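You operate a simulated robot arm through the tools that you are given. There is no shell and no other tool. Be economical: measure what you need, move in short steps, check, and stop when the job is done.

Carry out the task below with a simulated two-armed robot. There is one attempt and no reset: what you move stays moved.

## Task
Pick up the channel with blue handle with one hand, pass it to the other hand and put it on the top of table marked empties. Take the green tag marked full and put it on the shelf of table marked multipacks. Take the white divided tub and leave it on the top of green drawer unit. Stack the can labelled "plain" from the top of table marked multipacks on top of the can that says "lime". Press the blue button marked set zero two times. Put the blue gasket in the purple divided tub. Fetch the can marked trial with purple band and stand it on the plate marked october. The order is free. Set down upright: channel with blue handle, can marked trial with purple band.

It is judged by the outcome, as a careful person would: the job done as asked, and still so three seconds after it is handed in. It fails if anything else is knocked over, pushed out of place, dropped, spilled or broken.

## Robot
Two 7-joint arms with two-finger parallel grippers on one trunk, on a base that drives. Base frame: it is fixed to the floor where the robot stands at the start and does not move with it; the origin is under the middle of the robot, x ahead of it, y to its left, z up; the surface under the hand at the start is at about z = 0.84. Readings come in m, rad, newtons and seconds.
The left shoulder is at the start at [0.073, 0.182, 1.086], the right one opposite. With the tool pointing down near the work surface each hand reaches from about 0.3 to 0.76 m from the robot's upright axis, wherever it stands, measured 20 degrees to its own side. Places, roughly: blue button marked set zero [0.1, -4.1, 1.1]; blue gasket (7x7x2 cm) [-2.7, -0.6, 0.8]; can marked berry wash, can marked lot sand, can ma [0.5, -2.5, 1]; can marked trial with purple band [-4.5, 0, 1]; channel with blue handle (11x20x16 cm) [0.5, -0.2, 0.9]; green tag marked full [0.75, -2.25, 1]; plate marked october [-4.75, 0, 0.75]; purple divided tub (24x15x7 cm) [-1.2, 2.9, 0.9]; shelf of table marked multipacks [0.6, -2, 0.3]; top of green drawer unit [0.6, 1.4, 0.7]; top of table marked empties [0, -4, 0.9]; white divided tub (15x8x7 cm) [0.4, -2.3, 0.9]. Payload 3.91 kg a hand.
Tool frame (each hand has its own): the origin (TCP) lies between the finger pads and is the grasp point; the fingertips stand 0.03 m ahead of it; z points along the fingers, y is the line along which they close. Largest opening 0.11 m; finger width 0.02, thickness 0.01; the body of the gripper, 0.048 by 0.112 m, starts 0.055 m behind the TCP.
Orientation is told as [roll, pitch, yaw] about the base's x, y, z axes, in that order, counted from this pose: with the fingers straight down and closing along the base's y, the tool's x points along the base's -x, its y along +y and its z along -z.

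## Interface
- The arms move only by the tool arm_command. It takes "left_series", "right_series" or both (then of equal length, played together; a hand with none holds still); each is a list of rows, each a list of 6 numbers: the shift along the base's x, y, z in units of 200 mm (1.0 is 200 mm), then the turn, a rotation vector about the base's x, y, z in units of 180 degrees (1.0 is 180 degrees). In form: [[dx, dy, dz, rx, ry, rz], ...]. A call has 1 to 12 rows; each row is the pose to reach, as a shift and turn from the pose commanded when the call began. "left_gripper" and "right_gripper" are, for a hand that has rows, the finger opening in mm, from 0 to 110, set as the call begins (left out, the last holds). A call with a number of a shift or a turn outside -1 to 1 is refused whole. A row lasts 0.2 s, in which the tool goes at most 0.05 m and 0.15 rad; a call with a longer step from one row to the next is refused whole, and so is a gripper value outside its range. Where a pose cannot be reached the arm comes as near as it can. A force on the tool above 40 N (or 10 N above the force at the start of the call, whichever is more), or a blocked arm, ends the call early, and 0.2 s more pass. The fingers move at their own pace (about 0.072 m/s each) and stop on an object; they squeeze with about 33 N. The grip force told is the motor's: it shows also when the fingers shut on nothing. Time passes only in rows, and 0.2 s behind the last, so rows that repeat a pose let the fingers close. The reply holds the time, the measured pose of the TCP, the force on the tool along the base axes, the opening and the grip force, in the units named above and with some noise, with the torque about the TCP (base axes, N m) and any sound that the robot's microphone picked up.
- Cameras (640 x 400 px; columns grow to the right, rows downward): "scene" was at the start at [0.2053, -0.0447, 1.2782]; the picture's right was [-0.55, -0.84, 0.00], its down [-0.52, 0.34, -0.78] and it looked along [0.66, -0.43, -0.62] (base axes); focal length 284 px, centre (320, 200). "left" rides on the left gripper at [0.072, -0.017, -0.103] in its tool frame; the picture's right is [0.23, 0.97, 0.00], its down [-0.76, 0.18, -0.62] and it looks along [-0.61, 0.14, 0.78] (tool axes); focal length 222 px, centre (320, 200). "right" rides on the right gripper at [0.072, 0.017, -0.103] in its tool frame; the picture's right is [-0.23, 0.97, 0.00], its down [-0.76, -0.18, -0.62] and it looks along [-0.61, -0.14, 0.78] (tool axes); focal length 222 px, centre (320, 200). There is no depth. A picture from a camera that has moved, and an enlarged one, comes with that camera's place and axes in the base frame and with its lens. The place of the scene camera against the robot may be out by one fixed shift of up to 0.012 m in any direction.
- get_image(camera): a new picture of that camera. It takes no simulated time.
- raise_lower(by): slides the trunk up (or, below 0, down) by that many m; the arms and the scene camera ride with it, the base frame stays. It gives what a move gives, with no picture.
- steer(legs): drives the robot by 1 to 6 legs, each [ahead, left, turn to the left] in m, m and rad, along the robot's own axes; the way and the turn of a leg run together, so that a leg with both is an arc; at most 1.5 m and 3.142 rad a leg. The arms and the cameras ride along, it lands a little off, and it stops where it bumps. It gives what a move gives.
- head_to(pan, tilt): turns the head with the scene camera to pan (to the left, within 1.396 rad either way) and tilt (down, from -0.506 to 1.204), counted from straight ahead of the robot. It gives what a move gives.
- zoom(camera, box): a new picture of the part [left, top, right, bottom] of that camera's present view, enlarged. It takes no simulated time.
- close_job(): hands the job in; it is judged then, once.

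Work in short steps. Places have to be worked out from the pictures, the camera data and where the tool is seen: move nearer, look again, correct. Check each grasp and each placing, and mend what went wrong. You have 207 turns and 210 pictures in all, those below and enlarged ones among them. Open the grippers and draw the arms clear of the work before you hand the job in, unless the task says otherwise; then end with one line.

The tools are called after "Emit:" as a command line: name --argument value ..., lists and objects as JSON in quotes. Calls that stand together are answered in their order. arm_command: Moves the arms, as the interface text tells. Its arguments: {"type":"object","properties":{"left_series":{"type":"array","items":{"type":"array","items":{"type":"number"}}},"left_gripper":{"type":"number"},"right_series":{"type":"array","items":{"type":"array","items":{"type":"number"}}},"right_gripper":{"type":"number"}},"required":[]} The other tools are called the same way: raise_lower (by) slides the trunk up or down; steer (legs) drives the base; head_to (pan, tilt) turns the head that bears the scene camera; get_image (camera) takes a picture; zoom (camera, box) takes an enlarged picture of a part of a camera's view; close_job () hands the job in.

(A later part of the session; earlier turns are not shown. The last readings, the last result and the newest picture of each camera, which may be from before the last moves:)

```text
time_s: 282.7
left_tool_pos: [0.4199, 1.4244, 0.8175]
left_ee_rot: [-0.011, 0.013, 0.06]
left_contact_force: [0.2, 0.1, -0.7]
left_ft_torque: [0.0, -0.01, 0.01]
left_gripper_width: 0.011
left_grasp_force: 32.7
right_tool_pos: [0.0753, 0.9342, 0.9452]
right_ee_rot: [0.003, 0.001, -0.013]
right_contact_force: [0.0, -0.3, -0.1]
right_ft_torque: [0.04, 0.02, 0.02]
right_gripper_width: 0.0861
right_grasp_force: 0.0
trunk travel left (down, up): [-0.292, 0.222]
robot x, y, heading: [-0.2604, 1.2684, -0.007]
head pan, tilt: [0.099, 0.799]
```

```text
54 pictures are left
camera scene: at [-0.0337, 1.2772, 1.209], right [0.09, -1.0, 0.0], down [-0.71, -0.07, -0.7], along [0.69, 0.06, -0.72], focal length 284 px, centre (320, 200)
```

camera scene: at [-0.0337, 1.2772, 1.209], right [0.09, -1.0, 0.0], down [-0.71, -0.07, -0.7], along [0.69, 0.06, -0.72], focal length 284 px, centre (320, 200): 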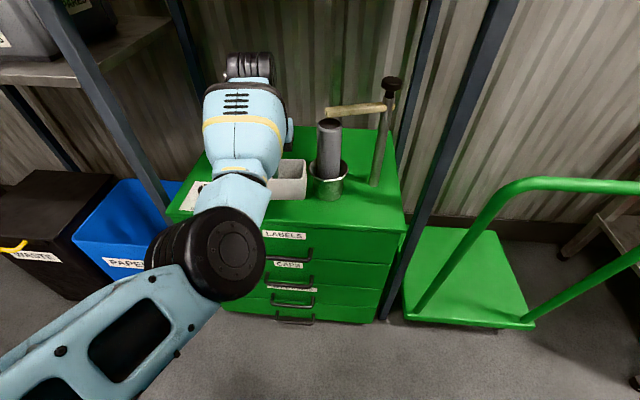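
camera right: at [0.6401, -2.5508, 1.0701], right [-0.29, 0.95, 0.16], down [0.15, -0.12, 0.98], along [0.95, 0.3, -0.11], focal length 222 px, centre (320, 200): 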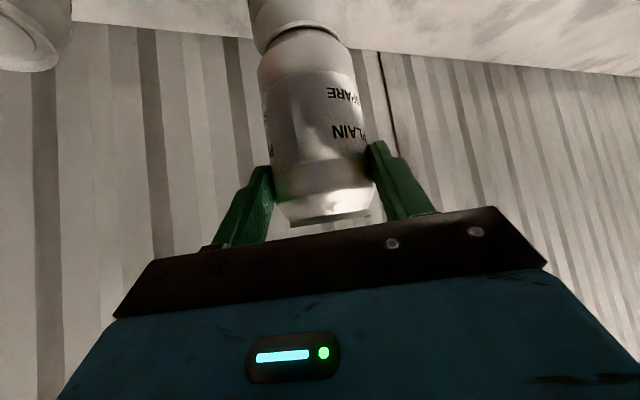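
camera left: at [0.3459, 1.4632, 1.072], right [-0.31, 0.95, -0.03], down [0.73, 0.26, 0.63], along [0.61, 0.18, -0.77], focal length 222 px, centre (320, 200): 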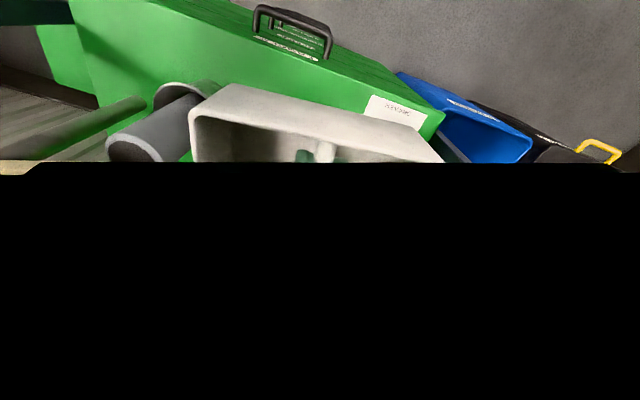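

Emit:
zoom --camera "scene" --box '[160, 110, 420, 270]'

```text
2.46 times, centred on (290, 190) of scene
camera zoom: at [-0.0337, 1.2772, 1.209], right [0.09, -1.0, 0.0], down [-0.71, -0.07, -0.7], along [0.69, 0.06, -0.72], focal length 698 px, centre (394, 225)
```

zoom: 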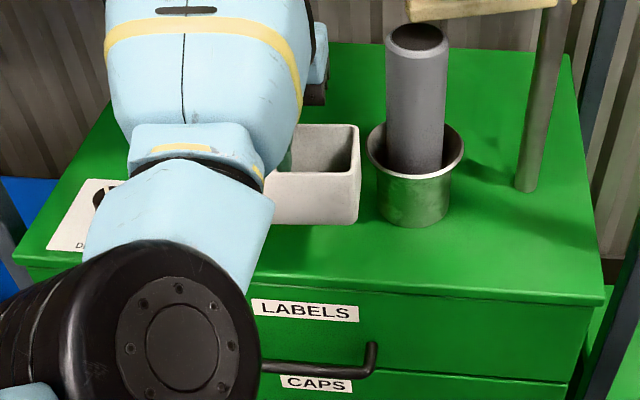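

I'll shift 3 cm left, away from the cup, and slightly deeper, then lower to the surface in small steps.

Emit:
arm_command --left_series '[[0.02, 0.08, -0.03, 0, 0, 0], [0.04, 0.15, -0.1, 0, 0, 0], [0.04, 0.15, -0.18, 0, 0, 0], [0.04, 0.15, -0.23, 0, 0, 0], [0.04, 0.15, -0.23, 0, 0, 0]]'

Emit:
arm_command --left_series '[[0, 0, -0.02, 0, 0, 0], [0, 0, -0.04, 0, 0, 0], [0, 0, -0.06, 0, 0, 0]]'

```text
time_s: 283.9
left_tool_pos: [0.4269, 1.458, 0.7733]
left_ee_rot: [-0.013, 0.011, 0.067]
left_contact_force: [0.8, -0.6, 0.0]
left_ft_torque: [-0.05, 0.01, 0.0]
left_gripper_width: 0.0108
left_grasp_force: 33.2
right_tool_pos: [0.0743, 0.9331, 0.9462]
right_ee_rot: [0.003, 0.001, -0.013]
right_contact_force: [-0.4, -0.7, 0.1]
right_ft_torque: [-0.01, -0.01, 0.02]
right_gripper_width: 0.0861
right_grasp_force: 0.0
trunk travel left (down, up): [-0.292, 0.222]
robot x, y, heading: [-0.2614, 1.2686, -0.007]
head pan, tilt: [0.099, 0.799]
```

```text
time_s: 284.7
left_tool_pos: [0.4273, 1.4568, 0.7612]
left_ee_rot: [-0.012, 0.012, 0.066]
left_contact_force: [-0.4, -0.2, -1.4]
left_ft_torque: [0.02, 0.02, 0.02]
left_gripper_width: 0.0111
left_grasp_force: 33.5
right_tool_pos: [0.0752, 0.9343, 0.9447]
right_ee_rot: [0.004, 0.0, -0.014]
right_contact_force: [-0.7, -0.6, 0.4]
right_ft_torque: [-0.01, 0.02, 0.0]
right_gripper_width: 0.086
right_grasp_force: 0.0
trunk travel left (down, up): [-0.292, 0.222]
robot x, y, heading: [-0.263, 1.2681, -0.006]
head pan, tilt: [0.099, 0.799]
```

Emit:
arm_command --left_series '[[0, 0, -0.02, 0, 0, 0], [0, 0, -0.04, 0, 0, 0], [0, 0, -0.06, 0, 0, 0]]'

Emit:
zoom --camera "scene" --box '[160, 110, 420, 270]'

```text
time_s: 285.5
left_tool_pos: [0.4281, 1.4568, 0.7501]
left_ee_rot: [-0.013, 0.013, 0.068]
left_contact_force: [-0.5, 0.6, -0.5]
left_ft_torque: [0.02, 0.0, -0.03]
left_gripper_width: 0.0106
left_grasp_force: 33.2
right_tool_pos: [0.0753, 0.9353, 0.9454]
right_ee_rot: [0.004, 0.002, -0.013]
right_contact_force: [0.0, -0.1, 0.0]
right_ft_torque: [-0.01, -0.01, 0.02]
right_gripper_width: 0.0863
right_grasp_force: 0.2
trunk travel left (down, up): [-0.292, 0.222]
robot x, y, heading: [-0.2622, 1.2723, -0.004]
head pan, tilt: [0.099, 0.799]
```

```text
2.46 times, centred on (290, 190) of scene
camera zoom: at [-0.0337, 1.2774, 1.209], right [0.09, -1.0, 0.0], down [-0.71, -0.07, -0.7], along [0.69, 0.06, -0.72], focal length 698 px, centre (394, 225)
```

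zoom: 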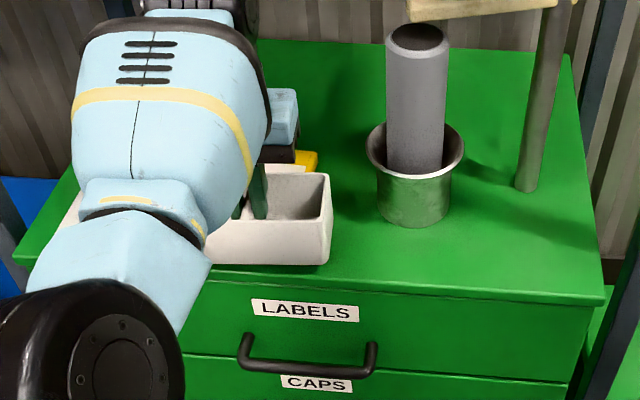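

It's nearly down and well inside the edge. I'll continue to contact.

Emit:
arm_command --left_series '[[0, 0, -0.02, 0, 0, 0], [0, 0, -0.04, 0, 0, 0], [0, 0, -0.06, 0, 0, 0]]'

Emit:
arm_command --left_series '[[0, 0, 0, 0, 0, 0]]'

```text
time_s: 286.3
left_tool_pos: [0.4278, 1.4577, 0.7383]
left_ee_rot: [-0.014, 0.013, 0.065]
left_contact_force: [0.4, -0.6, -0.1]
left_ft_torque: [0.01, 0.01, 0.02]
left_gripper_width: 0.0108
left_grasp_force: 33.4
right_tool_pos: [0.0745, 0.9328, 0.9455]
right_ee_rot: [0.004, -0.001, -0.013]
right_contact_force: [-0.7, -0.2, 0.4]
right_ft_torque: [-0.02, 0.03, 0.01]
right_gripper_width: 0.086
right_grasp_force: 0.0
trunk travel left (down, up): [-0.292, 0.222]
robot x, y, heading: [-0.2642, 1.2697, -0.007]
head pan, tilt: [0.099, 0.799]
```

```text
time_s: 286.7
left_tool_pos: [0.4271, 1.4567, 0.7379]
left_ee_rot: [-0.011, 0.011, 0.065]
left_contact_force: [0.1, -0.4, -0.5]
left_ft_torque: [0.02, 0.0, 0.0]
left_gripper_width: 0.011
left_grasp_force: 33.1
right_tool_pos: [0.074, 0.9333, 0.9459]
right_ee_rot: [0.004, 0.001, -0.013]
right_contact_force: [-0.3, 0.0, -0.5]
right_ft_torque: [0.03, 0.0, -0.01]
right_gripper_width: 0.0859
right_grasp_force: 0.1
trunk travel left (down, up): [-0.292, 0.222]
robot x, y, heading: [-0.2652, 1.2688, -0.008]
head pan, tilt: [0.099, 0.799]
```

Emit:
arm_command --left_series '[[0, 0, -0.03, 0, 0, 0], [0, 0, -0.06, 0, 0, 0], [0, 0, -0.08, 0, 0, 0]]'

Emit:
zoom --camera "scene" --box '[160, 110, 420, 270]'

```text
time_s: 287.5
left_tool_pos: [0.4281, 1.4572, 0.7249]
left_ee_rot: [-0.01, 0.003, 0.067]
left_contact_force: [1.5, 1.0, 24.4]
left_ft_torque: [0.01, -0.02, 0.01]
left_gripper_width: 0.0114
left_grasp_force: 32.8
right_tool_pos: [0.0737, 0.9333, 0.9461]
right_ee_rot: [0.006, -0.003, -0.014]
right_contact_force: [0.2, -1.0, -1.3]
right_ft_torque: [-0.01, 0.0, 0.01]
right_gripper_width: 0.0859
right_grasp_force: 0.1
trunk travel left (down, up): [-0.292, 0.222]
robot x, y, heading: [-0.2626, 1.2674, -0.006]
head pan, tilt: [0.099, 0.799]
```

```text
2.46 times, centred on (290, 190) of scene
camera zoom: at [-0.0358, 1.2768, 1.2095], right [0.09, -1.0, 0.0], down [-0.71, -0.07, -0.7], along [0.7, 0.06, -0.72], focal length 698 px, centre (394, 225)
```

zoom: 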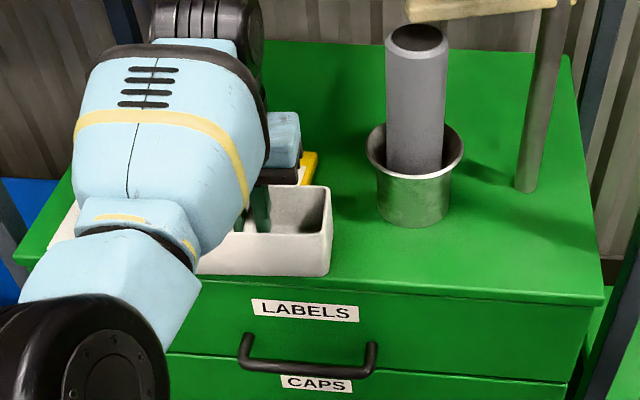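

It has touched down, about 1 cm from the front edge. I'll lift slightly, move 1.2 cm deeper, set it down again, and release.

Emit:
arm_command --left_series '[[0, 0, 0.06, 0, 0, 0], [0.06, 0, 0.06, 0, 0, 0], [0.06, 0, 0.03, 0, 0, 0], [0.06, 0, 0.015, 0, 0, 0]]'

Emit:
arm_command --left_series '[[0, 0, 0, 0, 0, 0], [0, 0, 0, 0, 0, 0], [0, 0, 0.03, 0, 0, 0], [0, 0, 0.2, 0, 0, 0], [0, 0, 0.4, 0, 0, 0], [0, 0, 0.6, 0, 0, 0], [-0.1, 0, 0.8, 0, 0, 0]]' --left_gripper 40

Emit:
get_image --camera "scene"

```text
time_s: 288.5
left_tool_pos: [0.4384, 1.4578, 0.7258]
left_ee_rot: [-0.012, 0.008, 0.066]
left_contact_force: [-2.1, 0.0, 5.3]
left_ft_torque: [0.04, -0.13, -0.01]
left_gripper_width: 0.0109
left_grasp_force: 32.6
right_tool_pos: [0.074, 0.9319, 0.9462]
right_ee_rot: [0.004, -0.001, -0.015]
right_contact_force: [-0.7, 0.3, 0.1]
right_ft_torque: [-0.05, 0.01, 0.01]
right_gripper_width: 0.0858
right_grasp_force: 0.0
trunk travel left (down, up): [-0.292, 0.222]
robot x, y, heading: [-0.2631, 1.2666, -0.008]
head pan, tilt: [0.099, 0.799]
```

```text
time_s: 290.1
left_tool_pos: [0.4183, 1.455, 0.8848]
left_ee_rot: [-0.011, 0.011, 0.061]
left_contact_force: [-0.3, -0.2, -0.1]
left_ft_torque: [0.03, 0.01, 0.02]
left_gripper_width: 0.0401
left_grasp_force: 0.1
right_tool_pos: [0.0734, 0.932, 0.9444]
right_ee_rot: [0.005, -0.001, -0.013]
right_contact_force: [-0.1, 0.0, -0.1]
right_ft_torque: [-0.02, 0.0, 0.0]
right_gripper_width: 0.0861
right_grasp_force: 0.1
trunk travel left (down, up): [-0.292, 0.222]
robot x, y, heading: [-0.26, 1.2655, -0.008]
head pan, tilt: [0.099, 0.799]
```

```text
50 pictures are left
camera scene: at [-0.0351, 1.2754, 1.2092], right [0.09, -1.0, 0.0], down [-0.71, -0.06, -0.7], along [0.7, 0.06, -0.72], focal length 284 px, centre (320, 200)
```

scene: 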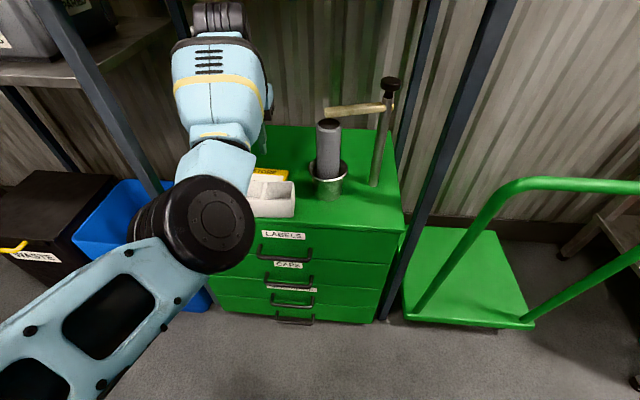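

The white tub is on the drawer unit. I'll raise the hand, back off and turn around to face -x to find the gasket's location.

Emit:
arm_command --left_series '[[-0.15, 0, 0.2, 0, 0, 0], [-0.3, 0, 0.4, 0, 0, 0], [-0.3, 0, 0.5, 0, 0, 0]]' --right_series '[[0, 0, 0.2, 0, 0, 0], [0, 0, 0.4, 0, 0, 0], [0, 0, 0.5, 0, 0, 0]]'

Emit:
steer --legs '[[-0.4, 0, 0], [0, 0, 1.6], [0, 0, 1.55]]'

Emit:
head_to --pan 0.3 --tilt 0.35

Emit:
get_image --camera "scene"

```text
time_s: 291.1
left_tool_pos: [0.4008, 1.5049, 0.9254]
left_ee_rot: [0.009, 0.117, 0.13]
left_contact_force: [-0.4, 0.1, 0.4]
left_ft_torque: [-0.01, -0.05, 0.01]
left_gripper_width: 0.0401
left_grasp_force: 0.0
left hand out of reach, approached as far as the arm can: row 1, 2, 3
right_tool_pos: [0.0711, 0.9324, 1.0482]
right_ee_rot: [0.005, -0.002, -0.011]
right_contact_force: [0.6, 0.3, -0.2]
right_ft_torque: [-0.02, -0.01, -0.01]
right_gripper_width: 0.0858
right_grasp_force: 0.1
trunk travel left (down, up): [-0.292, 0.222]
robot x, y, heading: [-0.2626, 1.2697, -0.01]
head pan, tilt: [0.099, 0.799]
stopped in row 3 (left hand): the arm was blocked; the commanded pose is now the measured one
```

```text
time_s: 301.3
left_tool_pos: [-1.332, 1.0347, 0.9236]
left_ee_rot: [0.006, 0.119, -3.016]
left_contact_force: [0.2, -0.8, 0.0]
left_ft_torque: [-0.02, 0.01, 0.01]
left_gripper_width: 0.0401
left_grasp_force: 0.1
right_tool_pos: [-1.0005, 1.6067, 1.0473]
right_ee_rot: [0.002, -0.001, 3.127]
right_contact_force: [-0.2, 0.2, 0.2]
right_ft_torque: [0.0, -0.01, 0.01]
right_gripper_width: 0.0862
right_grasp_force: 0.1
trunk travel left (down, up): [-0.292, 0.222]
robot x, y, heading: [-0.6664, 1.2712, 3.137]
head pan, tilt: [0.099, 0.799]
```

```text
time_s: 302.2
left_tool_pos: [-1.3329, 1.0337, 0.925]
left_ee_rot: [0.007, 0.118, -3.015]
left_contact_force: [-0.8, 0.0, -0.7]
left_ft_torque: [-0.03, 0.02, -0.01]
left_gripper_width: 0.04
left_grasp_force: 0.0
right_tool_pos: [-1.002, 1.6064, 1.0474]
right_ee_rot: [0.005, -0.001, 3.126]
right_contact_force: [-0.3, -0.1, 0.4]
right_ft_torque: [0.0, -0.03, 0.03]
right_gripper_width: 0.086
right_grasp_force: 0.0
trunk travel left (down, up): [-0.292, 0.222]
robot x, y, heading: [-0.6635, 1.2706, 3.134]
head pan, tilt: [0.3, 0.351]
```

```text
49 pictures are left
camera scene: at [-0.8998, 1.2478, 1.2486], right [-0.29, 0.96, 0.0], down [0.33, 0.1, -0.94], along [-0.9, -0.27, -0.34], focal length 284 px, centre (320, 200)
```

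scene: 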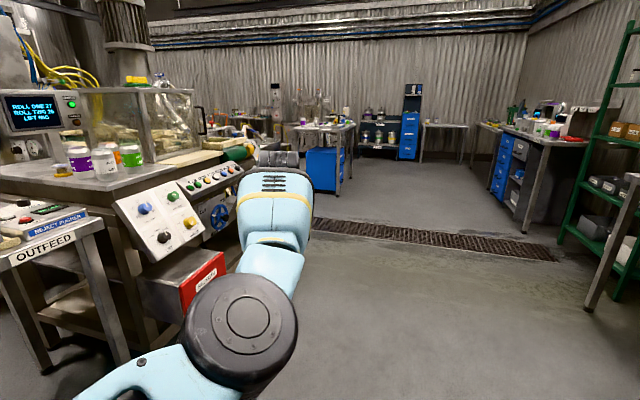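

The gasket should be beyond the canning machine, reachable from its +y side. I'll drive along y≈1.3 to x≈-2.6 and turn to face -y.

Emit:
steer --legs '[[1.0, 0, 0], [0.95, 0, 0], [0, 0, 1.571]]'

Emit:
head_to --pan 0.0 --tilt 0.4

Emit:
get_image --camera "scene"

```text
time_s: 315.6
left_tool_pos: [-2.3838, 0.6241, 0.9247]
left_ee_rot: [0.005, 0.118, -1.466]
left_contact_force: [0.0, -1.0, 0.5]
left_ft_torque: [0.02, -0.01, 0.0]
left_gripper_width: 0.0401
left_grasp_force: 0.1
right_tool_pos: [-2.9491, 0.9692, 1.0472]
right_ee_rot: [0.003, 0.001, -1.606]
right_contact_force: [-0.5, 0.5, -0.8]
right_ft_torque: [-0.03, 0.04, -0.02]
right_gripper_width: 0.086
right_grasp_force: 0.0
trunk travel left (down, up): [-0.292, 0.222]
robot x, y, heading: [-2.6092, 1.2973, -1.604]
head pan, tilt: [0.3, 0.351]
```

```text
time_s: 316.4
left_tool_pos: [-2.3839, 0.6238, 0.9257]
left_ee_rot: [0.009, 0.118, -1.465]
left_contact_force: [0.1, 0.9, 1.2]
left_ft_torque: [-0.02, -0.02, -0.04]
left_gripper_width: 0.0402
left_grasp_force: 0.1
right_tool_pos: [-2.9486, 0.9702, 1.0473]
right_ee_rot: [0.005, 0.001, -1.606]
right_contact_force: [0.2, 0.3, 0.6]
right_ft_torque: [-0.04, -0.02, -0.03]
right_gripper_width: 0.0864
right_grasp_force: 0.0
trunk travel left (down, up): [-0.292, 0.222]
robot x, y, heading: [-2.6069, 1.2937, -1.604]
head pan, tilt: [0.0, 0.4]
```

```text
48 pictures are left
camera scene: at [-2.6117, 1.0599, 1.2441], right [-1.0, 0.03, 0.0], down [0.01, 0.39, -0.92], along [-0.03, -0.92, -0.39], focal length 284 px, centre (320, 200)
```

scene: 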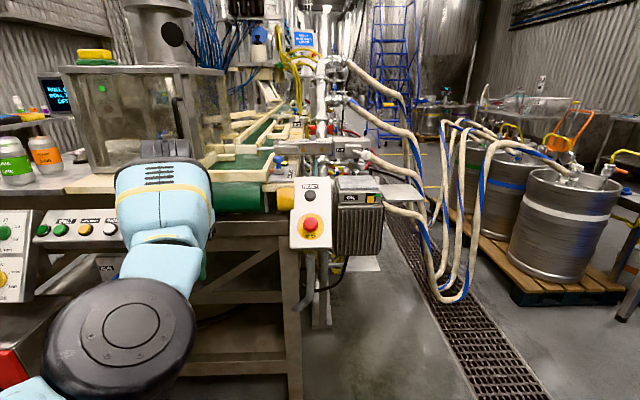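

Emit:
zoom --camera "scene" --box '[240, 90, 420, 230]'

```text
2.86 times, centred on (330, 160) of scene
camera zoom: at [-2.6117, 1.0599, 1.2441], right [-1.0, 0.03, 0.0], down [0.01, 0.39, -0.92], along [-0.03, -0.92, -0.39], focal length 810 px, centre (291, 314)
```

zoom: 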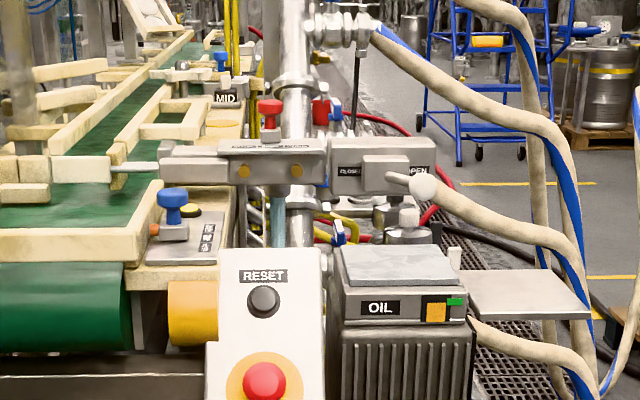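

The spot is hidden behind the valve manifold. I'll shift right (west) and raise the trunk to see behind it.

Emit:
steer --legs '[[0.2, -0.6, 0]]'

Emit:
raise_lower --by 0.2

Emit:
head_to --pan 0.2 --tilt 0.5

Emit:
get_image --camera "scene"

```text
time_s: 322.1
left_tool_pos: [-2.9789, 0.4395, 0.9247]
left_ee_rot: [0.007, 0.118, -1.471]
left_contact_force: [0.3, -0.1, 0.1]
left_ft_torque: [-0.03, 0.01, 0.0]
left_gripper_width: 0.04
left_grasp_force: 0.1
right_tool_pos: [-3.5413, 0.7872, 1.0473]
right_ee_rot: [0.004, 0.001, -1.61]
right_contact_force: [0.1, 0.2, -0.9]
right_ft_torque: [0.0, -0.03, -0.01]
right_gripper_width: 0.0856
right_grasp_force: 0.1
trunk travel left (down, up): [-0.292, 0.222]
robot x, y, heading: [-3.199, 1.1148, -1.613]
head pan, tilt: [0.0, 0.4]
```

```text
time_s: 324.2
left_tool_pos: [-2.9773, 0.4605, 1.2364]
left_ee_rot: [-0.016, -0.049, -1.472]
left_contact_force: [-0.5, -0.2, -0.5]
left_ft_torque: [0.03, -0.03, 0.04]
left_gripper_width: 0.0402
left_grasp_force: 0.1
right_tool_pos: [-3.5424, 0.7866, 1.2467]
right_ee_rot: [0.005, 0.002, -1.613]
right_contact_force: [-0.4, -0.4, 0.2]
right_ft_torque: [0.01, 0.0, -0.01]
right_gripper_width: 0.0859
right_grasp_force: 0.1
trunk travel left (down, up): [-0.492, 0.022]
robot x, y, heading: [-3.1976, 1.1162, -1.612]
head pan, tilt: [0.0, 0.4]
```

```text
time_s: 325.0
left_tool_pos: [-2.9767, 0.4613, 1.2382]
left_ee_rot: [-0.014, -0.053, -1.472]
left_contact_force: [-1.4, 0.1, -0.9]
left_ft_torque: [0.02, 0.01, 0.0]
left_gripper_width: 0.0403
left_grasp_force: 0.1
right_tool_pos: [-3.5408, 0.786, 1.2461]
right_ee_rot: [0.004, -0.001, -1.611]
right_contact_force: [-0.7, 0.1, -0.2]
right_ft_torque: [-0.02, -0.01, -0.04]
right_gripper_width: 0.0859
right_grasp_force: 0.1
trunk travel left (down, up): [-0.492, 0.022]
robot x, y, heading: [-3.2, 1.1119, -1.607]
head pan, tilt: [0.201, 0.499]
```

```text
46 pictures are left
camera scene: at [-3.182, 0.9856, 1.459], right [-0.99, -0.16, 0.0], down [-0.08, 0.47, -0.88], along [0.14, -0.87, -0.48], focal length 284 px, centre (320, 200)
```

scene: 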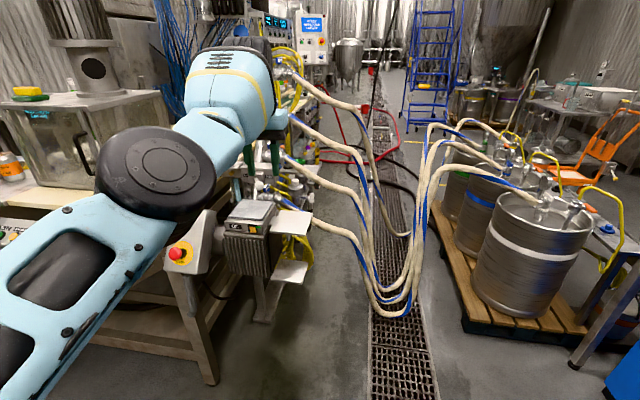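

Emit:
zoom --camera "scene" --box '[210, 80, 350, 220]'

```text
2.86 times, centred on (280, 150) of scene
camera zoom: at [-3.182, 0.9856, 1.459], right [-0.99, -0.16, 0.0], down [-0.08, 0.47, -0.88], along [0.14, -0.87, -0.48], focal length 810 px, centre (434, 343)
```

zoom: 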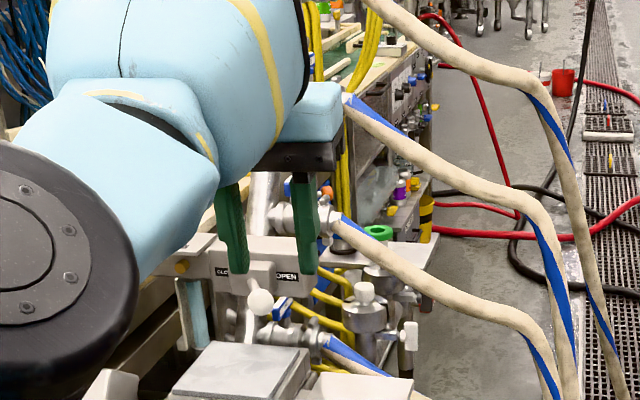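

I can see a grey shelf with a green ring on it behind the valves, and my arm hides part of it. I'll move the left hand aside and look again.

Emit:
arm_command --left_series '[[0.2, 0.1, 0, 0, 0, 0], [0.4, 0.2, 0, 0, 0, 0], [0.6, 0.3, 0, 0, 0, 0], [0.8, 0.35, 0, 0, 0, 0]]'

Emit:
zoom --camera "scene" --box '[220, 90, 360, 230]'

```text
time_s: 326.0
left_tool_pos: [-2.8143, 0.5326, 1.2362]
left_ee_rot: [-0.016, -0.05, -1.472]
left_contact_force: [0.3, 0.5, 0.2]
left_ft_torque: [0.03, 0.04, -0.02]
left_gripper_width: 0.0399
left_grasp_force: 0.0
right_tool_pos: [-3.5397, 0.7876, 1.2485]
right_ee_rot: [0.003, 0.0, -1.611]
right_contact_force: [0.0, -0.3, -0.7]
right_ft_torque: [-0.03, 0.04, 0.0]
right_gripper_width: 0.0859
right_grasp_force: 0.1
trunk travel left (down, up): [-0.492, 0.022]
robot x, y, heading: [-3.197, 1.1128, -1.61]
head pan, tilt: [0.201, 0.499]
```

```text
2.86 times, centred on (290, 160) of scene
camera zoom: at [-3.1803, 0.9857, 1.459], right [-0.99, -0.16, 0.0], down [-0.08, 0.47, -0.88], along [0.14, -0.87, -0.48], focal length 810 px, centre (406, 314)
```

zoom: 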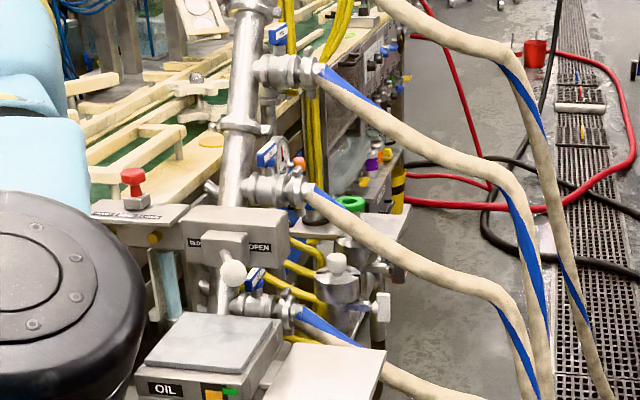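

The gasket shelf is at about (-2.75,-0.6), blocked by hoses from this side. The trial can and the October plate are closer, so I'll do those first and strafe west to view that table.

Emit:
steer --legs '[[0.05, -1.2, 0.04]]'

Emit:
head_to --pan -0.1 --tilt 0.6

Emit:
get_image --camera "scene"

```text
time_s: 336.4
left_tool_pos: [-3.9742, 0.5206, 1.237]
left_ee_rot: [-0.015, -0.052, -1.457]
left_contact_force: [0.0, -0.8, 0.0]
left_ft_torque: [-0.03, -0.02, -0.04]
left_gripper_width: 0.0402
left_grasp_force: 0.0
right_tool_pos: [-4.7003, 0.7664, 1.2471]
right_ee_rot: [0.004, 0.001, -1.596]
right_contact_force: [0.7, -0.8, 0.0]
right_ft_torque: [0.01, 0.02, -0.01]
right_gripper_width: 0.086
right_grasp_force: 0.0
trunk travel left (down, up): [-0.492, 0.022]
robot x, y, heading: [-4.3617, 1.0971, -1.591]
head pan, tilt: [0.201, 0.499]
```

```text
time_s: 337.2
left_tool_pos: [-3.973, 0.5196, 1.2373]
left_ee_rot: [-0.016, -0.051, -1.458]
left_contact_force: [-0.3, -0.5, 0.1]
left_ft_torque: [-0.02, 0.03, -0.05]
left_gripper_width: 0.0402
left_grasp_force: 0.0
right_tool_pos: [-4.7017, 0.7653, 1.2474]
right_ee_rot: [0.004, 0.0, -1.596]
right_contact_force: [-0.5, -0.4, -0.6]
right_ft_torque: [0.0, 0.02, 0.0]
right_gripper_width: 0.0861
right_grasp_force: 0.1
trunk travel left (down, up): [-0.492, 0.022]
robot x, y, heading: [-4.3605, 1.095, -1.587]
head pan, tilt: [-0.099, 0.6]
```

```text
43 pictures are left
camera scene: at [-4.3718, 0.9706, 1.4499], right [-0.99, 0.12, 0.0], down [0.07, 0.56, -0.83], along [-0.1, -0.82, -0.56], focal length 284 px, centre (320, 200)
```

scene: 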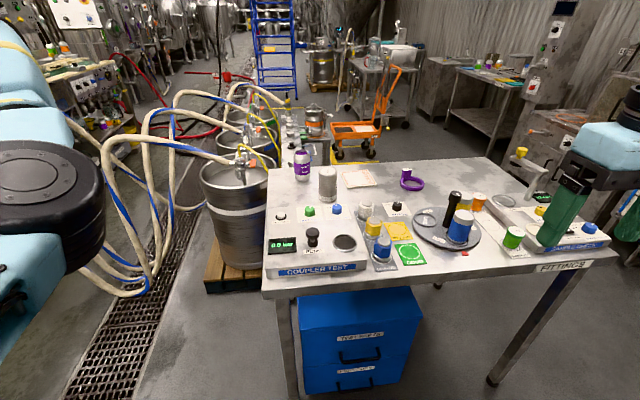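

Emit:
zoom --camera "scene" --box '[255, 135, 455, 290]'

Emit:
zoom --camera "scene" --box '[400, 150, 620, 290]'

```text
2.58 times, centred on (355, 212) of scene
camera zoom: at [-4.3718, 0.9706, 1.4499], right [-0.99, 0.12, 0.0], down [0.07, 0.56, -0.83], along [-0.1, -0.82, -0.56], focal length 732 px, centre (230, 168)
```

zoom: 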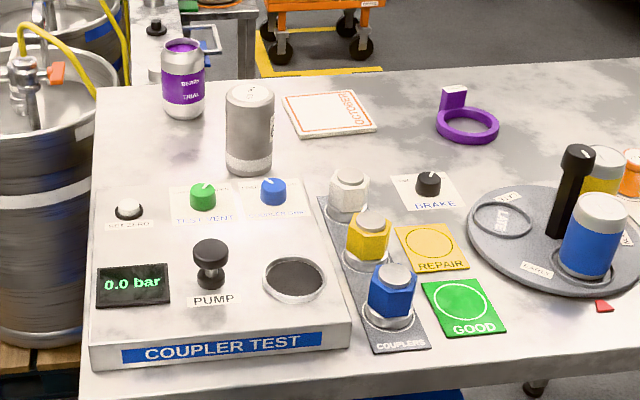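

```text
2.86 times, centred on (510, 220) of scene
camera zoom: at [-4.3718, 0.9706, 1.4499], right [-0.99, 0.12, 0.0], down [0.07, 0.56, -0.83], along [-0.1, -0.82, -0.56], focal length 810 px, centre (-223, 143)
```

zoom: 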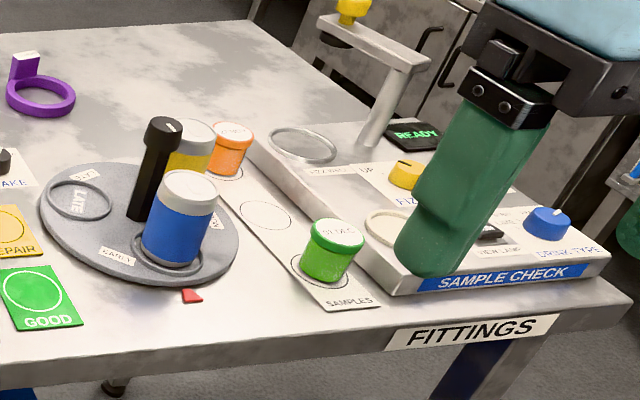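

The can reads "BERRY TRIAL" at about (-4.42,-0.03), and the OCTOBER plate is the white square at about (-4.64,0.0). I'll drive gently toward the table to see how close the base can get.

Emit:
steer --legs '[[0.3, 0.06, 0]]'

```text
time_s: 339.3
left_tool_pos: [-3.9222, 0.2234, 1.2368]
left_ee_rot: [-0.015, -0.052, -1.457]
left_contact_force: [-0.1, -0.7, -0.6]
left_ft_torque: [-0.02, -0.02, -0.04]
left_gripper_width: 0.0398
left_grasp_force: 0.1
right_tool_pos: [-4.6494, 0.4675, 1.2476]
right_ee_rot: [0.003, 0.0, -1.596]
right_contact_force: [-0.6, 0.8, 0.3]
right_ft_torque: [-0.01, -0.02, -0.03]
right_gripper_width: 0.0861
right_grasp_force: 0.1
trunk travel left (down, up): [-0.492, 0.022]
robot x, y, heading: [-4.314, 0.7974, -1.596]
head pan, tilt: [-0.099, 0.6]
```

No block at y≈0.8. I'll tuck the left hand in, then go left past the table's corner leg and forward, so both the can and the plate fall in the right arm's range.

Emit:
arm_command --left_series '[[-0.1, 0.2, 0.03, 0, 0, 0], [-0.25, 0.4, 0.05, 0, 0, 0], [-0.4, 0.55, 0.05, 0, 0, 0]]'

Emit:
steer --legs '[[0, 0.33, 0], [0.35, 0, 0]]'

Emit:
head_to --pan -0.7 --tilt 0.7

Emit:
get_image --camera "scene"

```text
refused: row 2 steps farther than a row can; nothing moved
```

```text
time_s: 344.6
left_tool_pos: [-3.6072, -0.1418, 1.2371]
left_ee_rot: [-0.015, -0.053, -1.464]
left_contact_force: [-0.8, -0.2, -0.5]
left_ft_torque: [-0.02, 0.01, -0.03]
left_gripper_width: 0.0399
left_grasp_force: 0.0
right_tool_pos: [-4.3334, 0.1087, 1.2476]
right_ee_rot: [0.005, -0.001, -1.602]
right_contact_force: [0.2, 0.2, 0.0]
right_ft_torque: [0.0, 0.01, 0.01]
right_gripper_width: 0.0857
right_grasp_force: 0.1
trunk travel left (down, up): [-0.492, 0.022]
robot x, y, heading: [-3.9914, 0.439, -1.594]
head pan, tilt: [-0.099, 0.6]
```

```text
time_s: 345.6
left_tool_pos: [-3.6071, -0.1416, 1.2365]
left_ee_rot: [-0.017, -0.052, -1.465]
left_contact_force: [-0.4, 0.1, 0.0]
left_ft_torque: [-0.03, -0.03, -0.03]
left_gripper_width: 0.0399
left_grasp_force: 0.1
right_tool_pos: [-4.3338, 0.1095, 1.2471]
right_ee_rot: [0.002, 0.0, -1.603]
right_contact_force: [-0.5, 0.4, 0.9]
right_ft_torque: [0.01, 0.0, 0.01]
right_gripper_width: 0.0862
right_grasp_force: 0.0
trunk travel left (down, up): [-0.492, 0.022]
robot x, y, heading: [-3.9936, 0.4386, -1.596]
head pan, tilt: [-0.7, 0.7]
```

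```text
40 pictures are left
camera scene: at [-4.0473, 0.3362, 1.4413], right [-0.75, 0.67, 0.0], down [0.43, 0.48, -0.77], along [-0.51, -0.57, -0.64], focal length 284 px, centre (320, 200)
```

scene: 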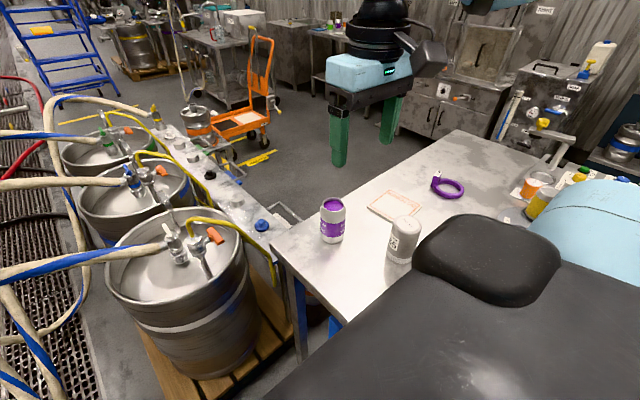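

Triangulation gives the can's base at (-4.421,-0.033), z≈0.87, with its rim at ≈0.987; the plate centre is (-4.65,0.005). I'll move the right hand above the can.

Emit:
arm_command --right_series '[[-0.08, -0.13, -0.1, 0, 0, 0], [-0.16, -0.26, -0.22, 0, 0, 0], [-0.25, -0.4, -0.35, 0, 0, 0], [-0.34, -0.55, -0.5, 0, 0, 0], [-0.42, -0.69, -0.66, 0, 0, 0], [-0.435, -0.71, -0.8, 0, 0, 0]]' --right_gripper 95

Emit:
get_image --camera "right"

```text
time_s: 347.0
left_tool_pos: [-3.6061, -0.1412, 1.2382]
left_ee_rot: [-0.017, -0.051, -1.463]
left_contact_force: [1.2, -0.3, 0.9]
left_ft_torque: [0.0, 0.01, 0.0]
left_gripper_width: 0.0401
left_grasp_force: 0.1
right_tool_pos: [-4.4188, -0.0328, 1.0872]
right_ee_rot: [0.005, 0.0, -1.605]
right_contact_force: [0.3, -1.0, 0.5]
right_ft_torque: [0.02, 0.01, -0.01]
right_gripper_width: 0.095
right_grasp_force: 0.0
trunk travel left (down, up): [-0.492, 0.022]
robot x, y, heading: [-3.9921, 0.4409, -1.597]
head pan, tilt: [-0.7, 0.7]
```

```text
39 pictures are left
camera right: at [-4.3986, 0.0385, 1.1904], right [0.97, -0.26, 0.0], down [-0.21, -0.75, 0.62], along [-0.16, -0.6, -0.78], focal length 222 px, centre (320, 200)
```

right: 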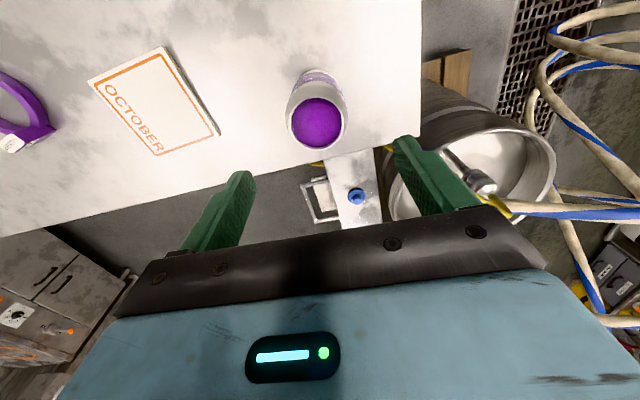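

Aligned within 3 mm. The can is open with purple contents, so I'll move gently: descend and close.

Emit:
arm_command --right_series '[[0, 0.015, -0.15, 0, 0, 0], [0, 0.015, -0.3, 0, 0, 0], [0, 0.015, -0.45, 0, 0, 0], [0, 0.015, -0.6, 0, 0, 0], [0, 0.015, -0.715, 0, 0, 0], [0, 0.015, -0.715, 0, 0, 0]]'

Emit:
arm_command --right_series '[[0, 0, 0, 0, 0, 0], [0, 0, 0, 0, 0, 0], [0, 0, 0, 0, 0, 0]]' --right_gripper 0

Emit:
get_image --camera "right"

```text
time_s: 348.4
left_tool_pos: [-3.6079, -0.1403, 1.2374]
left_ee_rot: [-0.015, -0.052, -1.464]
left_contact_force: [0.6, -0.4, 0.2]
left_ft_torque: [-0.04, 0.02, -0.01]
left_gripper_width: 0.0403
left_grasp_force: 0.0
right_tool_pos: [-4.4195, -0.0301, 0.9449]
right_ee_rot: [0.004, 0.0, -1.605]
right_contact_force: [0.6, 0.9, 0.1]
right_ft_torque: [-0.03, 0.0, 0.03]
right_gripper_width: 0.095
right_grasp_force: 0.0
trunk travel left (down, up): [-0.492, 0.022]
robot x, y, heading: [-3.9907, 0.439, -1.596]
head pan, tilt: [-0.7, 0.7]
```

```text
time_s: 349.2
left_tool_pos: [-3.6074, -0.142, 1.2358]
left_ee_rot: [-0.015, -0.052, -1.465]
left_contact_force: [0.2, 0.4, -0.2]
left_ft_torque: [0.02, -0.04, -0.05]
left_gripper_width: 0.0399
left_grasp_force: 0.0
right_tool_pos: [-4.4192, -0.0315, 0.9448]
right_ee_rot: [0.004, 0.001, -1.605]
right_contact_force: [0.0, -0.8, 0.7]
right_ft_torque: [-0.01, 0.11, 0.02]
right_gripper_width: 0.0653
right_grasp_force: 32.8
trunk travel left (down, up): [-0.492, 0.022]
robot x, y, heading: [-3.9913, 0.4421, -1.605]
head pan, tilt: [-0.7, 0.7]
```

```text
38 pictures are left
camera right: at [-4.399, 0.0407, 1.048], right [0.97, -0.26, 0.0], down [-0.21, -0.76, 0.62], along [-0.16, -0.6, -0.78], focal length 222 px, centre (320, 200)
```

right: 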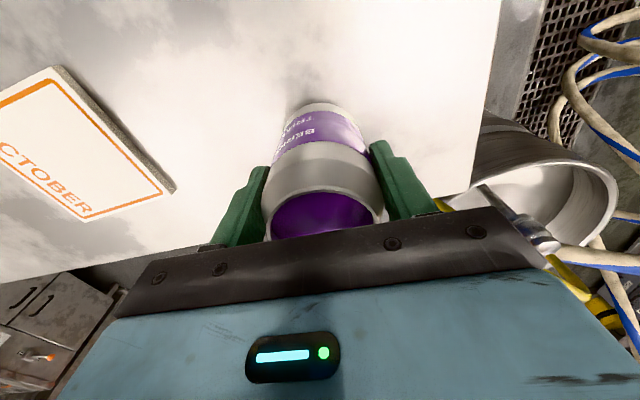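

Solid grip at 65.3 mm. I'll lift slowly 6 cm, then move gently toward the plate.

Emit:
arm_command --right_series '[[0, 0, 0.04, 0, 0, 0], [0, 0, 0.1, 0, 0, 0], [0, 0, 0.17, 0, 0, 0], [0, 0, 0.24, 0, 0, 0], [0, 0, 0.3, 0, 0, 0], [-0.05, 0.01, 0.3, 0, 0, 0], [-0.13, 0.03, 0.3, 0, 0, 0], [-0.23, 0.05, 0.3, 0, 0, 0], [-0.33, 0.07, 0.3, 0, 0, 0], [-0.43, 0.09, 0.3, 0, 0, 0], [-0.51, 0.1, 0.3, 0, 0, 0], [-0.55, 0.1, 0.3, 0, 0, 0]]'

Emit:
arm_command --right_series '[[-0.05, 0.01, 0, 0, 0, 0], [-0.13, 0.03, 0, 0, 0, 0], [-0.23, 0.05, 0, 0, 0, 0], [-0.33, 0.08, 0, 0, 0, 0], [-0.42, 0.11, 0, 0, 0, 0], [-0.5, 0.115, 0, 0, 0, 0], [-0.55, 0.115, 0, 0, 0, 0], [-0.55, 0.115, 0, 0, 0, 0]]'

Emit:
get_image --camera "scene"

Emit:
get_image --camera "right"

```text
time_s: 351.8
left_tool_pos: [-3.6079, -0.1419, 1.2364]
left_ee_rot: [-0.015, -0.053, -1.463]
left_contact_force: [-0.1, -0.3, -0.3]
left_ft_torque: [-0.01, 0.0, -0.01]
left_gripper_width: 0.0403
left_grasp_force: 0.1
right_tool_pos: [-4.5302, -0.0118, 1.003]
right_ee_rot: [0.007, 0.0, -1.603]
right_contact_force: [-0.9, -0.1, -4.1]
right_ft_torque: [0.05, 0.0, 0.03]
right_gripper_width: 0.0655
right_grasp_force: 32.7
trunk travel left (down, up): [-0.492, 0.022]
robot x, y, heading: [-3.9938, 0.4352, -1.599]
head pan, tilt: [-0.7, 0.7]
```

```text
time_s: 353.6
left_tool_pos: [-3.6075, -0.1412, 1.2374]
left_ee_rot: [-0.014, -0.052, -1.463]
left_contact_force: [0.9, 0.4, -0.2]
left_ft_torque: [0.0, 0.0, 0.02]
left_gripper_width: 0.0399
left_grasp_force: 0.1
right_tool_pos: [-4.642, 0.0138, 1.0042]
right_ee_rot: [0.003, 0.0, -1.604]
right_contact_force: [-0.5, -0.6, -3.3]
right_ft_torque: [0.03, 0.0, 0.02]
right_gripper_width: 0.0656
right_grasp_force: 33.2
trunk travel left (down, up): [-0.492, 0.022]
robot x, y, heading: [-3.9893, 0.4364, -1.599]
head pan, tilt: [-0.7, 0.7]
```

```text
37 pictures are left
camera scene: at [-4.0476, 0.3359, 1.4412], right [-0.75, 0.67, 0.0], down [0.43, 0.48, -0.76], along [-0.51, -0.57, -0.64], focal length 284 px, centre (320, 200)
```

scene: 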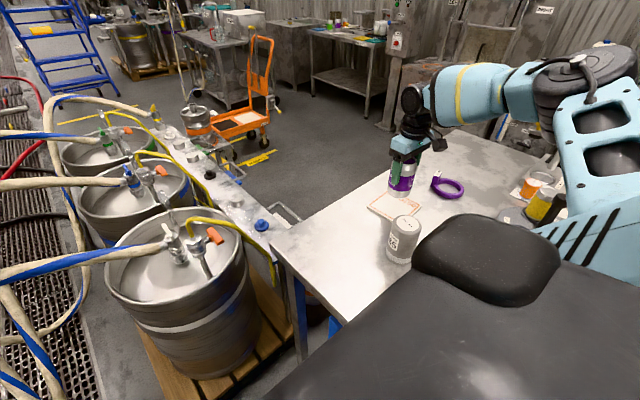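

```text
36 pictures are left
camera right: at [-4.6207, 0.0843, 1.1075], right [0.97, -0.26, 0.0], down [-0.21, -0.76, 0.62], along [-0.16, -0.6, -0.78], focal length 222 px, centre (320, 200)
```

right: 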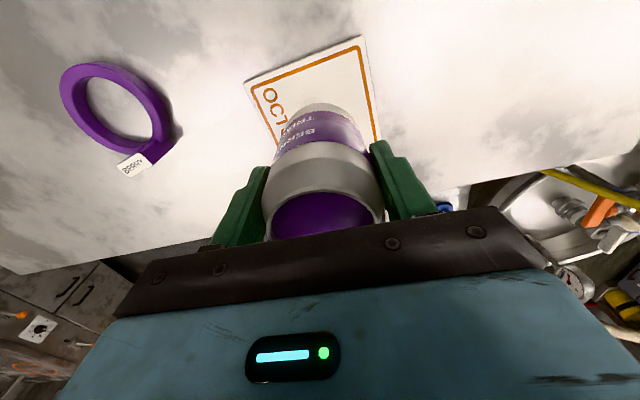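

The plate is centred at about (-4.641,0.009), right under the can. I'll lower gently.

Emit:
arm_command --right_series '[[0, -0.01, -0.05, 0, 0, 0], [0, -0.02, -0.1, 0, 0, 0], [0, -0.02, -0.15, 0, 0, 0], [0, -0.02, -0.18, 0, 0, 0], [0, -0.02, -0.18, 0, 0, 0]]'

Emit:
arm_command --right_series '[[0, 0, -0.015, 0, 0, 0], [0, 0, -0.03, 0, 0, 0], [0, 0, -0.04, 0, 0, 0]]'

```text
time_s: 354.8
left_tool_pos: [-3.6082, -0.142, 1.2372]
left_ee_rot: [-0.017, -0.053, -1.464]
left_contact_force: [0.1, -0.8, 0.9]
left_ft_torque: [0.01, -0.01, 0.0]
left_gripper_width: 0.0399
left_grasp_force: 0.1
right_tool_pos: [-4.6422, 0.009, 0.9677]
right_ee_rot: [0.005, -0.001, -1.605]
right_contact_force: [-0.3, -0.5, -4.3]
right_ft_torque: [0.02, -0.01, 0.0]
right_gripper_width: 0.0653
right_grasp_force: 33.6
trunk travel left (down, up): [-0.492, 0.022]
robot x, y, heading: [-3.9898, 0.4342, -1.597]
head pan, tilt: [-0.7, 0.7]
```

```text
time_s: 355.6
left_tool_pos: [-3.6081, -0.1413, 1.2367]
left_ee_rot: [-0.016, -0.053, -1.463]
left_contact_force: [-0.5, 0.0, -0.4]
left_ft_torque: [0.0, 0.0, 0.0]
left_gripper_width: 0.0402
left_grasp_force: 0.1
right_tool_pos: [-4.6405, 0.0091, 0.959]
right_ee_rot: [0.002, -0.001, -1.605]
right_contact_force: [0.3, 0.0, -3.5]
right_ft_torque: [0.02, 0.0, 0.0]
right_gripper_width: 0.0652
right_grasp_force: 33.1
trunk travel left (down, up): [-0.492, 0.022]
robot x, y, heading: [-3.9927, 0.4379, -1.604]
head pan, tilt: [-0.7, 0.7]
```

Emit:
arm_command --right_series '[[0, 0, -0.015, 0, 0, 0], [0, 0, -0.03, 0, 0, 0], [0, 0, -0.03, 0, 0, 0]]'

Emit:
arm_command --right_series '[[0, 0, -0.01, 0, 0, 0], [0, 0, -0.01, 0, 0, 0]]'

```text
time_s: 356.4
left_tool_pos: [-3.6075, -0.141, 1.2376]
left_ee_rot: [-0.017, -0.052, -1.464]
left_contact_force: [-0.4, 0.0, -0.2]
left_ft_torque: [-0.04, -0.02, -0.02]
left_gripper_width: 0.0403
left_grasp_force: 0.1
right_tool_pos: [-4.6394, 0.0107, 0.9549]
right_ee_rot: [0.004, -0.001, -1.604]
right_contact_force: [-1.7, 1.5, 2.5]
right_ft_torque: [0.08, 0.26, 0.0]
right_gripper_width: 0.0655
right_grasp_force: 32.7
trunk travel left (down, up): [-0.492, 0.022]
robot x, y, heading: [-3.9911, 0.4365, -1.604]
head pan, tilt: [-0.7, 0.7]
```

```text
time_s: 357.0
left_tool_pos: [-3.6069, -0.1405, 1.2371]
left_ee_rot: [-0.017, -0.054, -1.463]
left_contact_force: [-0.4, 0.5, 0.0]
left_ft_torque: [-0.03, 0.0, 0.04]
left_gripper_width: 0.0402
left_grasp_force: 0.1
right_tool_pos: [-4.639, 0.0091, 0.9548]
right_ee_rot: [0.003, -0.004, -1.606]
right_contact_force: [-4.1, 3.0, 18.6]
right_ft_torque: [0.48, 0.58, -0.05]
right_gripper_width: 0.0654
right_grasp_force: 33.2
trunk travel left (down, up): [-0.492, 0.022]
robot x, y, heading: [-3.9915, 0.4382, -1.601]
head pan, tilt: [-0.7, 0.7]
```

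It's on the plate. I'll relax slightly, open, and lift straight away.

Emit:
arm_command --right_series '[[0, 0, 0.012, 0, 0, 0], [0, 0, 0.012, 0, 0, 0]]'

Emit:
arm_command --right_series '[[0, 0, 0, 0, 0, 0], [0, 0, 0, 0, 0, 0], [0, 0, 0, 0, 0, 0], [0, 0, 0.1, 0, 0, 0], [0, 0, 0.25, 0, 0, 0], [0, 0, 0.45, 0, 0, 0], [0, 0, 0.65, 0, 0, 0], [0.1, 0, 0.85, 0, 0, 0]]' --right_gripper 95

Emit:
get_image --camera "right"

```text
time_s: 357.6
left_tool_pos: [-3.6068, -0.1418, 1.2366]
left_ee_rot: [-0.018, -0.055, -1.466]
left_contact_force: [-0.8, -0.6, -0.3]
left_ft_torque: [-0.03, -0.01, -0.01]
left_gripper_width: 0.0401
left_grasp_force: 0.0
right_tool_pos: [-4.6388, 0.0093, 0.9555]
right_ee_rot: [0.003, -0.003, -1.604]
right_contact_force: [-4.5, 1.4, 12.1]
right_ft_torque: [0.08, 0.6, -0.03]
right_gripper_width: 0.0659
right_grasp_force: 32.5
trunk travel left (down, up): [-0.492, 0.022]
robot x, y, heading: [-3.9939, 0.4413, -1.602]
head pan, tilt: [-0.7, 0.7]
```

```text
time_s: 359.4
left_tool_pos: [-3.6066, -0.1416, 1.2372]
left_ee_rot: [-0.017, -0.053, -1.464]
left_contact_force: [0.5, 0.5, -0.4]
left_ft_torque: [0.03, 0.02, -0.02]
left_gripper_width: 0.0402
left_grasp_force: 0.1
right_tool_pos: [-4.6176, 0.0088, 1.1246]
right_ee_rot: [0.004, 0.0, -1.603]
right_contact_force: [-0.1, 0.3, -0.6]
right_ft_torque: [-0.02, -0.03, -0.03]
right_gripper_width: 0.0949
right_grasp_force: 0.0
trunk travel left (down, up): [-0.492, 0.022]
robot x, y, heading: [-3.9908, 0.4352, -1.606]
head pan, tilt: [-0.7, 0.7]
```

```text
35 pictures are left
camera right: at [-4.5973, 0.0798, 1.2275], right [0.97, -0.26, 0.0], down [-0.2, -0.76, 0.62], along [-0.16, -0.6, -0.78], focal length 222 px, centre (320, 200)
```

right: 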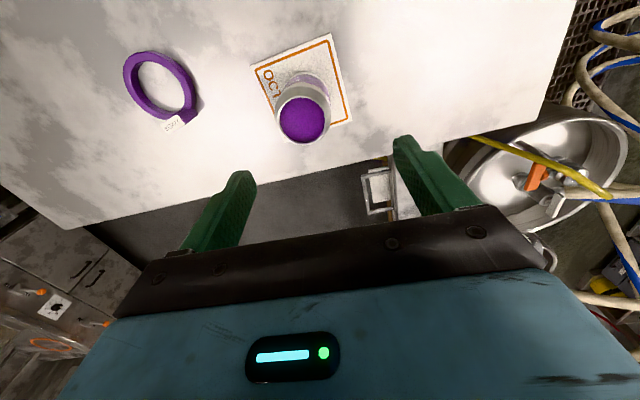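

The trial can stands on the OCTOBER plate. Now for the gasket: the hoses block this side, so I'll back out and go round by the east aisle to approach from the south.

Emit:
arm_command --right_series '[[0.15, 0.1, 0.1, 0, 0, 0], [0.3, 0.2, 0.2, 0, 0, 0], [0.45, 0.3, 0.3, 0, 0, 0], [0.6, 0.4, 0.4, 0, 0, 0]]'

Emit:
steer --legs '[[-0.8, 0, 0.03], [0, 1.45, 0], [0, 1.45, 0], [0, 0.85, 0]]'

```text
time_s: 360.4
left_tool_pos: [-3.6062, -0.1408, 1.2372]
left_ee_rot: [-0.017, -0.053, -1.466]
left_contact_force: [0.1, 0.4, -0.1]
left_ft_torque: [-0.01, 0.05, -0.01]
left_gripper_width: 0.0397
left_grasp_force: 0.0
right_tool_pos: [-4.4956, 0.0922, 1.2056]
right_ee_rot: [0.004, -0.001, -1.607]
right_contact_force: [-0.2, -0.5, -0.1]
right_ft_torque: [-0.01, 0.0, -0.01]
right_gripper_width: 0.0951
right_grasp_force: 0.1
trunk travel left (down, up): [-0.492, 0.022]
robot x, y, heading: [-3.993, 0.437, -1.601]
head pan, tilt: [-0.7, 0.7]
```

```text
time_s: 397.0
left_tool_pos: [0.1486, 0.6306, 1.2366]
left_ee_rot: [-0.016, -0.053, -1.45]
left_contact_force: [0.9, 0.0, 0.5]
left_ft_torque: [0.0, -0.03, -0.02]
left_gripper_width: 0.04
left_grasp_force: 0.2
right_tool_pos: [-0.7465, 0.8486, 1.2044]
right_ee_rot: [0.004, -0.001, -1.589]
right_contact_force: [-0.2, -0.5, 0.7]
right_ft_torque: [0.02, 0.03, -0.02]
right_gripper_width: 0.095
right_grasp_force: 0.0
trunk travel left (down, up): [-0.492, 0.022]
robot x, y, heading: [-0.245, 1.2, -1.583]
head pan, tilt: [-0.7, 0.7]
```

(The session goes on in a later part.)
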